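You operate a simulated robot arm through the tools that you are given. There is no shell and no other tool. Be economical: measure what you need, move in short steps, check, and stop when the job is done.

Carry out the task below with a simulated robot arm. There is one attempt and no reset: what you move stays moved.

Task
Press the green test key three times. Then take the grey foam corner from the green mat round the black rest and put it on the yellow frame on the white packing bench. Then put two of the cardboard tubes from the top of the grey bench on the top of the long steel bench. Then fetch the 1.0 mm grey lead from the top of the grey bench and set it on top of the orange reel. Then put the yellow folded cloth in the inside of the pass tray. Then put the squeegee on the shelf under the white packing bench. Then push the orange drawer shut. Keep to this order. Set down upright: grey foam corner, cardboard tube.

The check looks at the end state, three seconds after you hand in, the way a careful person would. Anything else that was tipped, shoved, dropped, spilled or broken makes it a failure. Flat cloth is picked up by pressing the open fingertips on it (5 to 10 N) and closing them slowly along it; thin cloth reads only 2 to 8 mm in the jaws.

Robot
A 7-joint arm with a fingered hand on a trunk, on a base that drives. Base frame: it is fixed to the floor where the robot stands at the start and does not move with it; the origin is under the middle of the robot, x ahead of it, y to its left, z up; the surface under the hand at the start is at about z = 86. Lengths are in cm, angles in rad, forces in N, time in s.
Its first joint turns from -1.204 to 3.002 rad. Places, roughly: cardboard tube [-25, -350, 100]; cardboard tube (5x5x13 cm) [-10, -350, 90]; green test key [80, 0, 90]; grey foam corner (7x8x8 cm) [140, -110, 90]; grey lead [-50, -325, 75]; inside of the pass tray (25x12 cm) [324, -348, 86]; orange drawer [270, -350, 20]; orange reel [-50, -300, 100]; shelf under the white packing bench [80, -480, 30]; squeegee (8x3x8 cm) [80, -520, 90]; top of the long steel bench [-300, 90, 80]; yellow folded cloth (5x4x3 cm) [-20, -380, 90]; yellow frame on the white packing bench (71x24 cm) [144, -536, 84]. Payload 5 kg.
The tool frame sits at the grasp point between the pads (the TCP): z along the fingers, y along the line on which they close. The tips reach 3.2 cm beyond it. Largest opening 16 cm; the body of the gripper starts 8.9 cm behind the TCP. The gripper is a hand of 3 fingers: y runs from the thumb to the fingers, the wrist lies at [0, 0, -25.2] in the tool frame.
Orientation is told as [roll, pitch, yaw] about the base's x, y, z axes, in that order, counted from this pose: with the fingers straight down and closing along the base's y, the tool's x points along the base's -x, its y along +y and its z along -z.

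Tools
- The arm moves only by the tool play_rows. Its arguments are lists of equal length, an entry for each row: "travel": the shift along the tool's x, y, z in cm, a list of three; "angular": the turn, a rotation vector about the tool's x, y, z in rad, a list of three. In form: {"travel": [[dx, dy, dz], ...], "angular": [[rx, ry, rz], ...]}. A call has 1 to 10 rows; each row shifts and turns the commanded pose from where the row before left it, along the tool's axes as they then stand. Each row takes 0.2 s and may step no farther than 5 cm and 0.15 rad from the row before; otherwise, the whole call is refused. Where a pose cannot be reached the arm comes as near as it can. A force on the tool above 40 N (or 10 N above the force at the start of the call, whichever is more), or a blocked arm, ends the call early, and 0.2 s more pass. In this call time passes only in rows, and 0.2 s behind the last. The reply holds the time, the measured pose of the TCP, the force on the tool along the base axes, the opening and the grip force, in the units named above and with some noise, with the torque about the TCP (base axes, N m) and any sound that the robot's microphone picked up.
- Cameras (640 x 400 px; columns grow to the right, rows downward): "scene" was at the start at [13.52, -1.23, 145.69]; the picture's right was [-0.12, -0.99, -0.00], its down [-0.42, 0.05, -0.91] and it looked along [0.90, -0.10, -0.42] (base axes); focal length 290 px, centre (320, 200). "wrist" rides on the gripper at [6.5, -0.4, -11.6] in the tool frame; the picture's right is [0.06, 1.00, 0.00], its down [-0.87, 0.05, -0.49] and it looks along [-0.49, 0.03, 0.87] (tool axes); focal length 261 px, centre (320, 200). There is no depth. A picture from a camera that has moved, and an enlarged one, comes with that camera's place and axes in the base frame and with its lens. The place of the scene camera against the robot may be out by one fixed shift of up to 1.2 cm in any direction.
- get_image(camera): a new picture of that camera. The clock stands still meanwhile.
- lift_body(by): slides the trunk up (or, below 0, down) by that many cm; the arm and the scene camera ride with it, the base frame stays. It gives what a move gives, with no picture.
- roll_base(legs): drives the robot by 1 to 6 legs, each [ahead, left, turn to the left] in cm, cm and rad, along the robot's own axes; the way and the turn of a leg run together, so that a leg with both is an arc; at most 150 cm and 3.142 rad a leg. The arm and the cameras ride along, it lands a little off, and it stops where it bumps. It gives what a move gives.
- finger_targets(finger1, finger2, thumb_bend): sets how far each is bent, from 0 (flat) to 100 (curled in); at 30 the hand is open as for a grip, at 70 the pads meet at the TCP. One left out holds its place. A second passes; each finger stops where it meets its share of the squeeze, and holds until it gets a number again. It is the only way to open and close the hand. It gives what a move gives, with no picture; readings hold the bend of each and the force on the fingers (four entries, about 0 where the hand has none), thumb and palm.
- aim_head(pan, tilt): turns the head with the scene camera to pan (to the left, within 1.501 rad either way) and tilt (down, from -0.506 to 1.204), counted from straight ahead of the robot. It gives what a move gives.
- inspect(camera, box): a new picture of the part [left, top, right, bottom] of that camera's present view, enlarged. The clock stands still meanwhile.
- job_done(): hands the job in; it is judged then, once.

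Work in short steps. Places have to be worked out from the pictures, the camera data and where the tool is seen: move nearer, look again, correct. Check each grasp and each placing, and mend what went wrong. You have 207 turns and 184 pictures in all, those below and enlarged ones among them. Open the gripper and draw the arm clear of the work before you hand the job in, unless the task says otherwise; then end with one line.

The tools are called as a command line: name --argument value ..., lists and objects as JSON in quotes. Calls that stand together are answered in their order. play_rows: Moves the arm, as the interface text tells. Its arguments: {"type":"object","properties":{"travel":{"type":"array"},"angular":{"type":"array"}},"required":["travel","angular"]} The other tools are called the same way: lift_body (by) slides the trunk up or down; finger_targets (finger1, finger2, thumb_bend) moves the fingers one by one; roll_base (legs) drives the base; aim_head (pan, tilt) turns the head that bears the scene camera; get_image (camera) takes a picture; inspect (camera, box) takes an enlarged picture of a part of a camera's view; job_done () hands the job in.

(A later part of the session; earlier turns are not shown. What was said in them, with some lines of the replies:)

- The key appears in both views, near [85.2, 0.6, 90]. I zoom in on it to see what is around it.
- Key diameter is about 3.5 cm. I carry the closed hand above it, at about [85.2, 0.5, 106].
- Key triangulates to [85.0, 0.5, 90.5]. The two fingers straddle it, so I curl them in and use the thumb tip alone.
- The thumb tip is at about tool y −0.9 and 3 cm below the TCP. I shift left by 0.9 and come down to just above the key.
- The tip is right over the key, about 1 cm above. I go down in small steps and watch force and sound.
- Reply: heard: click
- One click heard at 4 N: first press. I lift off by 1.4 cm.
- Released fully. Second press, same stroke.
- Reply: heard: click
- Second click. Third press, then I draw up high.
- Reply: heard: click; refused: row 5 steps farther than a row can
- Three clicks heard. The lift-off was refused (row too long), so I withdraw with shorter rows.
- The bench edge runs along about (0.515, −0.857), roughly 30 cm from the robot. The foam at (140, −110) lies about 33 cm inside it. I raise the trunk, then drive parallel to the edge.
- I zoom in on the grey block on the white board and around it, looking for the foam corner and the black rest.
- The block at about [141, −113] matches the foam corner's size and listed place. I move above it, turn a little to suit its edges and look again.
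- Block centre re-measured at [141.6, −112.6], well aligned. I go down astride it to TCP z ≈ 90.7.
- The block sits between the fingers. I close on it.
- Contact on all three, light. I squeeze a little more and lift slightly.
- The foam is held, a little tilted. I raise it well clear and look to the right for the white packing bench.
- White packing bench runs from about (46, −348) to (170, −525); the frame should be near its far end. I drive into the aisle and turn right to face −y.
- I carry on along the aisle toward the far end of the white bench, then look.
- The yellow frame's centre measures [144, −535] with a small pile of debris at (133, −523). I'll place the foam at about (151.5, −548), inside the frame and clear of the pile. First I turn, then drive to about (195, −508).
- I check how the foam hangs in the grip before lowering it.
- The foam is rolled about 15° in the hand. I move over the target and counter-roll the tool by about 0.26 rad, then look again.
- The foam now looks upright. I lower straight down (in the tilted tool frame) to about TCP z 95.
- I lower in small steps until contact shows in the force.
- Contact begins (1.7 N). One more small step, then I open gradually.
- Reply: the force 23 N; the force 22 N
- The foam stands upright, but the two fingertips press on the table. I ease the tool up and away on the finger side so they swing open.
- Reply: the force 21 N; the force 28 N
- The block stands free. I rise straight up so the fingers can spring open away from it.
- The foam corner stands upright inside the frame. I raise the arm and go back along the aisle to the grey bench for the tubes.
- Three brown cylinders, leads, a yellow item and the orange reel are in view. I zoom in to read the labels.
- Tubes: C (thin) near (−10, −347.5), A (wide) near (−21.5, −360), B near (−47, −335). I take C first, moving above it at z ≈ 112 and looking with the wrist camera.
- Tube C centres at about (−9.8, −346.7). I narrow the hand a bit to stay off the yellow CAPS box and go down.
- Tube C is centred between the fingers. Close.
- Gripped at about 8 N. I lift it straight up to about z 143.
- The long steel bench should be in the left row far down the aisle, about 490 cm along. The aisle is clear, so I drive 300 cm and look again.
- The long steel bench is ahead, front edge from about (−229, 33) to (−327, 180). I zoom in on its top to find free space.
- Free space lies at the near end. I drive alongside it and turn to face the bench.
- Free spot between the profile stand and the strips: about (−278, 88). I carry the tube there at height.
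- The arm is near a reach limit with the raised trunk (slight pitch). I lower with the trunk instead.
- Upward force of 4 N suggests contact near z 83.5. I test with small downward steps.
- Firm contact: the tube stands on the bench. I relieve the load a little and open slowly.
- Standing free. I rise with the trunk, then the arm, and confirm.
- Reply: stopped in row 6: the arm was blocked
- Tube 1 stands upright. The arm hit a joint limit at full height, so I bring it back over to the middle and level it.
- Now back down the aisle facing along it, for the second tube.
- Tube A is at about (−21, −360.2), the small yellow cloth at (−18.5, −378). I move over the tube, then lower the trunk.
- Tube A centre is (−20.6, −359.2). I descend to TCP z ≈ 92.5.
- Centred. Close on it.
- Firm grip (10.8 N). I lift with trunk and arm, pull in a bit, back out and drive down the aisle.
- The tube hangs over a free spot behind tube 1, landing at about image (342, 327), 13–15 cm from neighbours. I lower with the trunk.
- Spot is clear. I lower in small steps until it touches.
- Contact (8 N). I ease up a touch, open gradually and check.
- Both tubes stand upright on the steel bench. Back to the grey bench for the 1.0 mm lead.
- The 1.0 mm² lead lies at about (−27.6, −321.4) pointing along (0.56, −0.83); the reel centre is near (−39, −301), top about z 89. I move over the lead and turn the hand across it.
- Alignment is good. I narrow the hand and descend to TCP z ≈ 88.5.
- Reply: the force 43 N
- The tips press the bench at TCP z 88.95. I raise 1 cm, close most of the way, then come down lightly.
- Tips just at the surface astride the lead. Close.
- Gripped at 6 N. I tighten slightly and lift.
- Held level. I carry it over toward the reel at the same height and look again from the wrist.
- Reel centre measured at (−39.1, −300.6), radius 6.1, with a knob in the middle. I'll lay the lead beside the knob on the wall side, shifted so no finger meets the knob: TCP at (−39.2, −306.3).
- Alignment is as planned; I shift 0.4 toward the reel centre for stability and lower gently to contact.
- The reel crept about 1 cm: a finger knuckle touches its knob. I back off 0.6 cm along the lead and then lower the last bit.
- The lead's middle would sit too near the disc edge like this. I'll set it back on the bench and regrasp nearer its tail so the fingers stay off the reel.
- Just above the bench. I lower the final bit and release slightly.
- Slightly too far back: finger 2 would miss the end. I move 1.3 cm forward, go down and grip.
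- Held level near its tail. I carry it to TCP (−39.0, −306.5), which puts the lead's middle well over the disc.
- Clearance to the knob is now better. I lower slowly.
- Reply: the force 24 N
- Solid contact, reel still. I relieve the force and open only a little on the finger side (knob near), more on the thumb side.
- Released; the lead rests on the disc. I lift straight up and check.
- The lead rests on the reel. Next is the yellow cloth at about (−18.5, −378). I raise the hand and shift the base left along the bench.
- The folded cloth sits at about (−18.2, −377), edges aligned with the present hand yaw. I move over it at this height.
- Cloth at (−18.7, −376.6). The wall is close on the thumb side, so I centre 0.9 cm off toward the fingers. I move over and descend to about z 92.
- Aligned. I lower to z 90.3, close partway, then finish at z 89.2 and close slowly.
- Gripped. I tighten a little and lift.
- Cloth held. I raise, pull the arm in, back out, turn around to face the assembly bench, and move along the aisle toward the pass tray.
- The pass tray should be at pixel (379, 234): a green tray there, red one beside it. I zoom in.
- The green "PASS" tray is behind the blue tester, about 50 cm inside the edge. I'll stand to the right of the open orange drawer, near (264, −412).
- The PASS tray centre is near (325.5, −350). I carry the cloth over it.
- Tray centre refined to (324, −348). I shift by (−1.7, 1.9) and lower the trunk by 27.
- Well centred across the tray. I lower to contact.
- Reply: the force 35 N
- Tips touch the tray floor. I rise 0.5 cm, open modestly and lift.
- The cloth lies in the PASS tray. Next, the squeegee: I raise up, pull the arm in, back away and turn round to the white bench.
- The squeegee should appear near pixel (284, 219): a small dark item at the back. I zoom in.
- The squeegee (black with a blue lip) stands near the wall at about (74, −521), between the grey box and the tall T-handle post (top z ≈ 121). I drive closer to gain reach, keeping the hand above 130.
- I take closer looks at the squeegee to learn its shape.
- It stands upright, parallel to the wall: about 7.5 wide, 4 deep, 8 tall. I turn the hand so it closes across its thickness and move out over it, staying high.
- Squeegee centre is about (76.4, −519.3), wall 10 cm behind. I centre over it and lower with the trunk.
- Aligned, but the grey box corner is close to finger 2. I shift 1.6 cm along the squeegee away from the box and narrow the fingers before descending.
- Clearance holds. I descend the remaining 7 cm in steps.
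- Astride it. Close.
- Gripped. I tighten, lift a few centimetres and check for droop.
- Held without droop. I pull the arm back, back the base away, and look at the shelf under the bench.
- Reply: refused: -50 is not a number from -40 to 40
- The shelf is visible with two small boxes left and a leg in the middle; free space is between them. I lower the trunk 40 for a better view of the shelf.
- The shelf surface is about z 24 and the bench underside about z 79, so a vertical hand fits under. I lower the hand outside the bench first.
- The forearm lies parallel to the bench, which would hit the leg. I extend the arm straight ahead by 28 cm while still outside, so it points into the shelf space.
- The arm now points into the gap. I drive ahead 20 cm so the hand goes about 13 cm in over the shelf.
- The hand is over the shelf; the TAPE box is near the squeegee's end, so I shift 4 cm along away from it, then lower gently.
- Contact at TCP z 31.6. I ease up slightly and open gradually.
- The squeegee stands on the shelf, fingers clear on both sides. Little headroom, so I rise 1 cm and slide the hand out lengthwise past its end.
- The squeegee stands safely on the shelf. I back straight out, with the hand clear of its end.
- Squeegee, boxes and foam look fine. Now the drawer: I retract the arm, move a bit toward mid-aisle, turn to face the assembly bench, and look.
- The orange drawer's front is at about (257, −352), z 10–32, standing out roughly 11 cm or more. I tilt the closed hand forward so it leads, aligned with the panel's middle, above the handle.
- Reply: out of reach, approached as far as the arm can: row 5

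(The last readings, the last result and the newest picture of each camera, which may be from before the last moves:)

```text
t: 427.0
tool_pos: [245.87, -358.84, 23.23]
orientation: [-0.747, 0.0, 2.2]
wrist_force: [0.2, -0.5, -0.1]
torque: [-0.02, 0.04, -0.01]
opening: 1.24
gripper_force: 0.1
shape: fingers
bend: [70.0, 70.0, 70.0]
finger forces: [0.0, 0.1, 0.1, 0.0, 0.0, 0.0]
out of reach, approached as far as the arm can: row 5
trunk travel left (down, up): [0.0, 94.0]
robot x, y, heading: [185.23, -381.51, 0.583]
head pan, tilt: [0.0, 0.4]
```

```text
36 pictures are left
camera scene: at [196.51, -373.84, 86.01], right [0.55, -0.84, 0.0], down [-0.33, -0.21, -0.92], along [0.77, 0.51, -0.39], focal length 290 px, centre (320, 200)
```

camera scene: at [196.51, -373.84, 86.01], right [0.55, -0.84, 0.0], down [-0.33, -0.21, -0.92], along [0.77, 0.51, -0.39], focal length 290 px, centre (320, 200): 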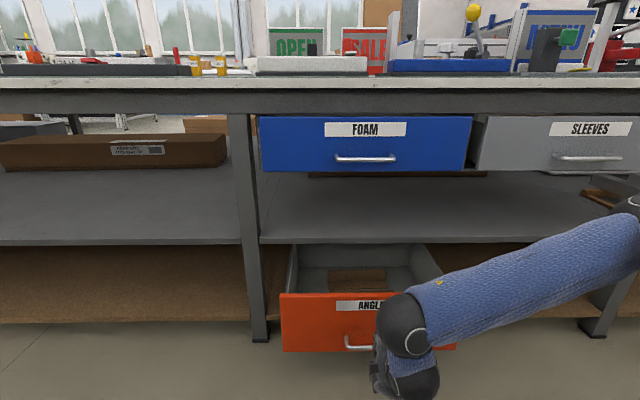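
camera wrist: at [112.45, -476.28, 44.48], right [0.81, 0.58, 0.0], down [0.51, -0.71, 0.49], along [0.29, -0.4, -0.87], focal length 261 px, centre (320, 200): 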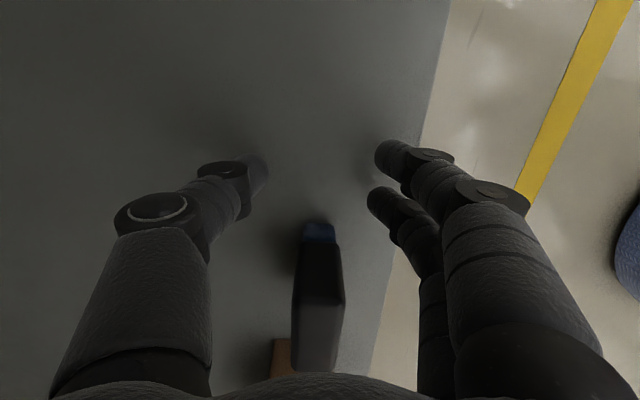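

The hand is in front of the panel. I push forward horizontally in steps; a 40 N limit will stop the call.

play_rows --travel '[[0, -1.8, 1.7], [0, -1.8, 1.7], [0, -1.8, 1.7], [0, -1.1, 1.0], [0, -1.1, 1.0], [0, -1.1, 1.0]]' --angular '[[0, 0, 0], [0, 0, 0], [0, 0, 0], [0, 0, 0], [0, 0, 0], [0, 0, 0]]'

get_image --camera "scene"

```text
t: 428.4
tool_pos: [255.32, -351.95, 23.16]
orientation: [-0.747, 0.0, 2.201]
wrist_force: [0.4, -0.3, 1.1]
torque: [0.0, -0.03, 0.01]
opening: 1.2
gripper_force: 0.2
shape: fingers
bend: [70.0, 70.0, 70.0]
finger forces: [0.0, 0.0, 0.1, 0.0, 0.1, 0.1]
trunk travel left (down, up): [0.0, 94.0]
robot x, y, heading: [185.21, -381.79, 0.579]
head pan, tilt: [0.0, 0.4]
```

```text
35 pictures are left
camera scene: at [196.54, -373.85, 86.0], right [0.55, -0.84, 0.0], down [-0.33, -0.21, -0.92], along [0.77, 0.51, -0.39], focal length 290 px, centre (320, 200)
```

scene: 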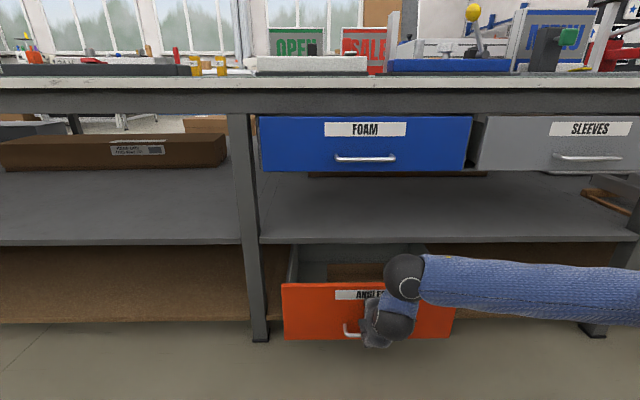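

The drawer is sliding in easily. I keep pushing.

play_rows --travel '[[0, -1.1, 1.0], [0, -1.1, 1.0], [0, -1.1, 1.0], [0, -1.1, 1.0], [0, -1.1, 1.0], [0, -0.75, 0.7]]' --angular '[[0, 0, 0], [0, 0, 0], [0, 0, 0], [0, 0, 0], [0, 0, 0], [0, 0, 0]]'

get_image --camera "scene"

```text
t: 429.8
tool_pos: [262.18, -346.75, 23.27]
orientation: [-0.745, 0.0, 2.199]
wrist_force: [0.8, -0.2, 0.0]
torque: [0.01, -0.01, 0.02]
opening: 1.21
gripper_force: 0.0
shape: fingers
bend: [70.0, 70.0, 70.0]
finger forces: [0.1, 0.1, 0.1, 0.1, 0.0, 0.1]
trunk travel left (down, up): [0.0, 94.0]
robot x, y, heading: [185.57, -381.98, 0.584]
head pan, tilt: [0.0, 0.4]
```

```text
34 pictures are left
camera scene: at [196.54, -373.85, 86.0], right [0.55, -0.84, 0.0], down [-0.33, -0.21, -0.92], along [0.77, 0.51, -0.39], focal length 290 px, centre (320, 200)
```

scene: 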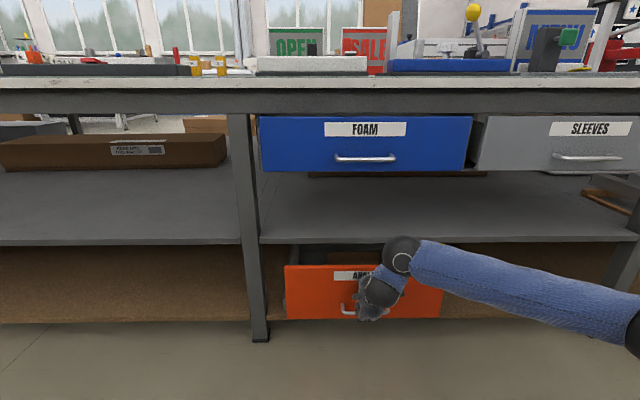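

The panel nears the shelf front. I keep on until it stops.

play_rows --travel '[[0, -0.75, 0.7], [0, -0.75, 0.7], [0, -0.75, 0.7], [0, -0.75, 0.7], [0, -0.75, 0.7]]' --angular '[[0, 0, 0], [0, 0, 0], [0, 0, 0], [0, 0, 0], [0, 0, 0]]'

get_image --camera "scene"

```text
t: 430.8
tool_pos: [265.23, -344.59, 23.21]
orientation: [-0.744, 0.0, 2.205]
wrist_force: [-13.5, -11.6, 3.8]
torque: [0.39, -0.47, -0.03]
opening: 0.73
gripper_force: 8.5
shape: fingers
bend: [70.0, 70.0, 72.0]
finger forces: [0.0, 0.0, 0.0, 0.0, 16.9, 0.0]
trunk travel left (down, up): [0.0, 94.0]
robot x, y, heading: [185.06, -381.14, 0.579]
head pan, tilt: [0.0, 0.4]
stopped in row 5: the force on the tool passed its limit at 60 N (the readings are from after the stop); the commanded pose is now the measured one
```

```text
33 pictures are left
camera scene: at [196.49, -373.91, 86.01], right [0.55, -0.84, 0.0], down [-0.33, -0.21, -0.92], along [0.77, 0.5, -0.39], focal length 290 px, centre (320, 200)
```

scene: 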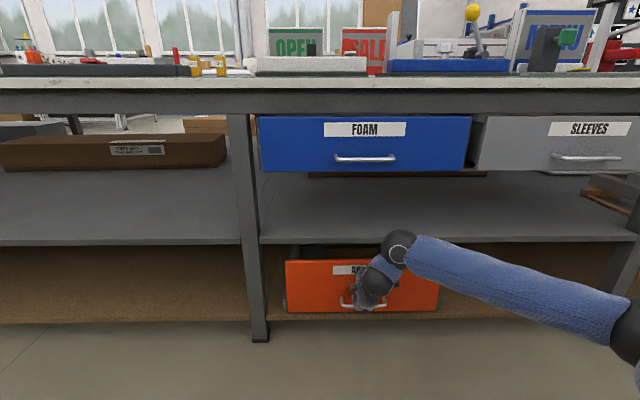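

It stopped firmly (60 N): shut. I withdraw the hand and view the drawer.

play_rows --travel '[[0, 0.75, -0.7], [0, 1.8, -1.7], [0, 3, -2.8], [0, 3, -2.8], [0, 3, -2.8], [0, 0, 0], [0, 0, 0], [0, 0, 0], [0, 0, 0], [0, 0, 0]]' --angular '[[0, 0, 0], [0, 0, 0], [0, 0, 0], [0, 0, 0], [0, 0, 0], [-0.149, 0, 0], [-0.149, 0, 0], [-0.149, 0, 0], [-0.149, 0, 0], [-0.149, 0, 0]]'

inspect --camera "scene" --box '[220, 220, 500, 370]'

```text
t: 433.0
tool_pos: [252.44, -353.88, 23.32]
orientation: [0.005, -0.001, 2.204]
wrist_force: [0.7, 0.3, 0.3]
torque: [0.03, 0.0, -0.01]
opening: 1.2
gripper_force: 0.0
shape: fingers
bend: [70.0, 70.0, 70.0]
finger forces: [0.1, 0.0, 0.0, 0.0, 0.0, 0.0]
trunk travel left (down, up): [0.0, 94.0]
robot x, y, heading: [185.84, -381.65, 0.582]
head pan, tilt: [0.0, 0.4]
```

```text
2.29 times, centred on (360, 295) of scene
camera zoom: at [196.54, -373.9, 86.0], right [0.55, -0.84, 0.0], down [-0.33, -0.21, -0.92], along [0.77, 0.5, -0.39], focal length 663 px, centre (229, -17)
```

zoom: 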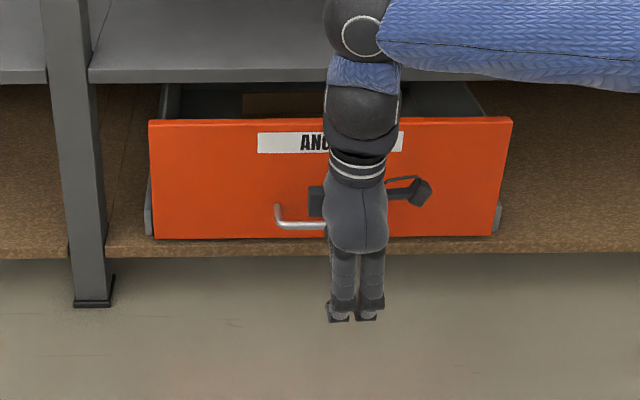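

The drawer has come back out a few cm; the fingertips likely caught its handle on withdrawal. I'll push again higher on the panel, clear of the handle.

play_rows --travel '[[0, 0, -3], [0, 0, -3], [0, 0, 0], [0, 0, 0], [0, 0, 0], [0, 0, 0], [0, 0, 0]]' --angular '[[0, 0, 0], [0, 0, 0], [0.149, 0, 0], [0.149, 0, 0], [0.149, 0, 0], [0.149, 0, 0], [0.149, 0, 0]]'

play_rows --travel '[[0, -1.8, 1.7], [0, -1.8, 1.7], [0, -0.75, 0.7], [0, -0.75, 0.7], [0, -0.75, 0.7], [0, -0.75, 0.7]]' --angular '[[0, 0, 0], [0, 0, 0], [0, 0, 0], [0, 0, 0], [0, 0, 0], [0, 0, 0]]'

inspect --camera "scene" --box '[220, 220, 500, 370]'

```text
t: 434.6
tool_pos: [252.48, -353.82, 29.39]
orientation: [-0.746, 0.001, 2.202]
wrist_force: [-0.4, -0.4, 0.3]
torque: [-0.01, -0.01, 0.03]
opening: 1.22
gripper_force: 0.0
shape: fingers
bend: [70.0, 70.0, 70.0]
finger forces: [0.1, 0.0, 0.0, 0.0, 0.1, 0.0]
trunk travel left (down, up): [0.0, 94.0]
robot x, y, heading: [185.51, -381.11, 0.581]
head pan, tilt: [0.0, 0.4]
```

```text
t: 436.0
tool_pos: [259.79, -348.48, 29.22]
orientation: [-0.743, 0.0, 2.203]
wrist_force: [0.2, -0.1, 0.2]
torque: [-0.01, -0.01, -0.01]
opening: 1.21
gripper_force: 0.0
shape: fingers
bend: [70.0, 70.0, 70.0]
finger forces: [0.1, 0.1, 0.1, 0.0, 0.1, 0.1]
trunk travel left (down, up): [0.0, 94.0]
robot x, y, heading: [185.19, -381.65, 0.583]
head pan, tilt: [0.0, 0.4]
```

```text
2.29 times, centred on (360, 295) of scene
camera zoom: at [196.53, -373.87, 86.0], right [0.55, -0.84, 0.0], down [-0.33, -0.21, -0.92], along [0.77, 0.5, -0.39], focal length 663 px, centre (229, -17)
```

zoom: 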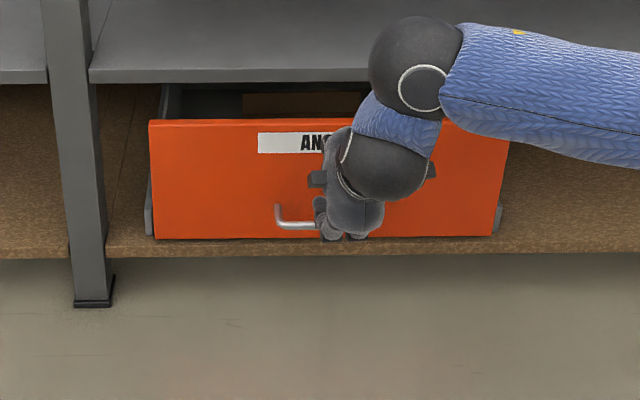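

On re-reading the zoom scale, the panel is in fact where the push left it (row 259): still shut. I make one gentle confirming push at this height.

play_rows --travel '[[0, -1.1, 1.0], [0, -1.1, 1.0], [0, -1.1, 1.0], [0, -0.75, 0.7], [0, -0.5, 0.45], [0, -0.4, 0.35]]' --angular '[[0, 0, 0], [0, 0, 0], [0, 0, 0], [0, 0, 0], [0, 0, 0], [0, 0, 0]]'

inspect --camera "scene" --box '[220, 220, 500, 370]'

```text
t: 437.4
tool_pos: [265.19, -344.52, 29.26]
orientation: [-0.744, 0.002, 2.202]
wrist_force: [-7.6, -4.7, 3.3]
torque: [0.0, 0.0, -0.01]
opening: 0.75
gripper_force: 4.9
shape: fingers
bend: [70.0, 70.0, 73.0]
finger forces: [0.0, 0.1, 0.0, 0.0, 9.0, 0.0]
trunk travel left (down, up): [0.0, 94.0]
robot x, y, heading: [185.09, -381.42, 0.584]
head pan, tilt: [0.0, 0.4]
```

```text
2.29 times, centred on (360, 295) of scene
camera zoom: at [196.51, -373.89, 86.01], right [0.55, -0.84, 0.0], down [-0.33, -0.21, -0.92], along [0.77, 0.5, -0.39], focal length 663 px, centre (229, -17)
```

zoom: 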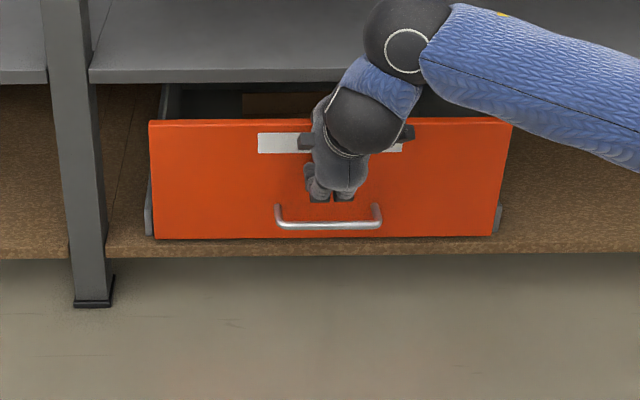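

The panel doesn't move further: the drawer is shut. I withdraw, open the hand and back the robot away.

play_rows --travel '[[0, 0.75, -0.7], [0, 1.8, -1.7], [0, 3, -2.8], [0, 3, -2.8], [0, 3, -2.8], [0, 0, 0], [0, 0, 0], [0, 0, 0], [0, 0, 0], [0, 0, 0]]' --angular '[[0, 0, 0], [0, 0, 0], [0, 0, 0], [0, 0, 0], [0, 0, 0], [-0.149, 0, 0], [-0.149, 0, 0], [-0.149, 0, 0], [-0.149, 0, 0], [-0.149, 0, 0]]'

roll_base --legs '[[-20, 0, 0]]'

finger_targets --finger1 30 --finger2 30 --thumb_bend 30

lift_body --by 40

get_image --camera "scene"

```text
t: 439.6
tool_pos: [252.36, -353.85, 29.33]
orientation: [0.004, 0.002, 2.202]
wrist_force: [0.6, -0.4, 1.2]
torque: [0.04, -0.02, 0.04]
opening: 1.21
gripper_force: 0.0
shape: fingers
bend: [70.0, 70.0, 70.0]
finger forces: [0.0, 0.1, 0.0, 0.1, 0.0, 0.0]
trunk travel left (down, up): [0.0, 94.0]
robot x, y, heading: [185.18, -381.34, 0.578]
head pan, tilt: [0.0, 0.4]
```

```text
t: 441.2
tool_pos: [235.41, -365.09, 29.4]
orientation: [0.003, 0.001, 2.202]
wrist_force: [0.1, 0.2, 0.4]
torque: [0.02, 0.01, 0.05]
opening: 1.24
gripper_force: 0.0
shape: fingers
bend: [70.0, 70.0, 70.0]
finger forces: [0.0, 0.0, 0.0, 0.0, 0.0, 0.1]
trunk travel left (down, up): [0.0, 94.0]
robot x, y, heading: [168.15, -392.69, 0.579]
head pan, tilt: [0.0, 0.4]
```

```text
t: 442.2
tool_pos: [235.49, -365.05, 29.38]
orientation: [0.001, 0.001, 2.202]
wrist_force: [-0.2, -0.6, 0.1]
torque: [-0.01, 0.02, 0.01]
opening: 16.75
gripper_force: 0.0
shape: fingers
bend: [30.0, 30.0, 30.0]
finger forces: [0.0, 0.1, 0.0, 0.0, 0.0, 0.1]
trunk travel left (down, up): [0.0, 94.0]
robot x, y, heading: [168.3, -392.9, 0.587]
head pan, tilt: [0.0, 0.4]
```

```text
t: 446.0
tool_pos: [235.46, -364.92, 69.29]
orientation: [0.0, 0.0, 2.202]
wrist_force: [-0.3, -0.2, 0.0]
torque: [0.02, 0.04, 0.01]
opening: 16.78
gripper_force: 0.0
shape: fingers
bend: [30.0, 30.0, 30.0]
finger forces: [0.1, 0.0, 0.0, 0.0, 0.1, 0.0]
trunk travel left (down, up): [-40.0, 54.0]
robot x, y, heading: [168.2, -392.91, 0.578]
head pan, tilt: [0.0, 0.4]
```

```text
29 pictures are left
camera scene: at [179.45, -385.08, 125.99], right [0.55, -0.84, 0.0], down [-0.33, -0.21, -0.92], along [0.77, 0.5, -0.39], focal length 290 px, centre (320, 200)
```

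scene: 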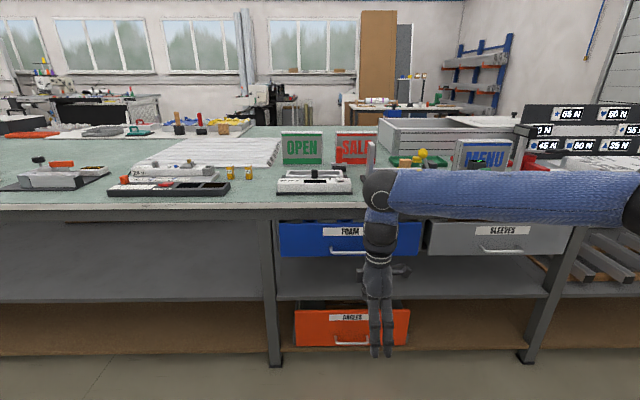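

The drawer is shut, the hand is open and clear, and all seven jobs have been done in order. I hand the work in.

job_done

```text
The job is handed in.
```

I did all seven steps in the given order and handed the job in. The orange reel slid about 1 cm when a finger touched its knob while I was placing the lead.
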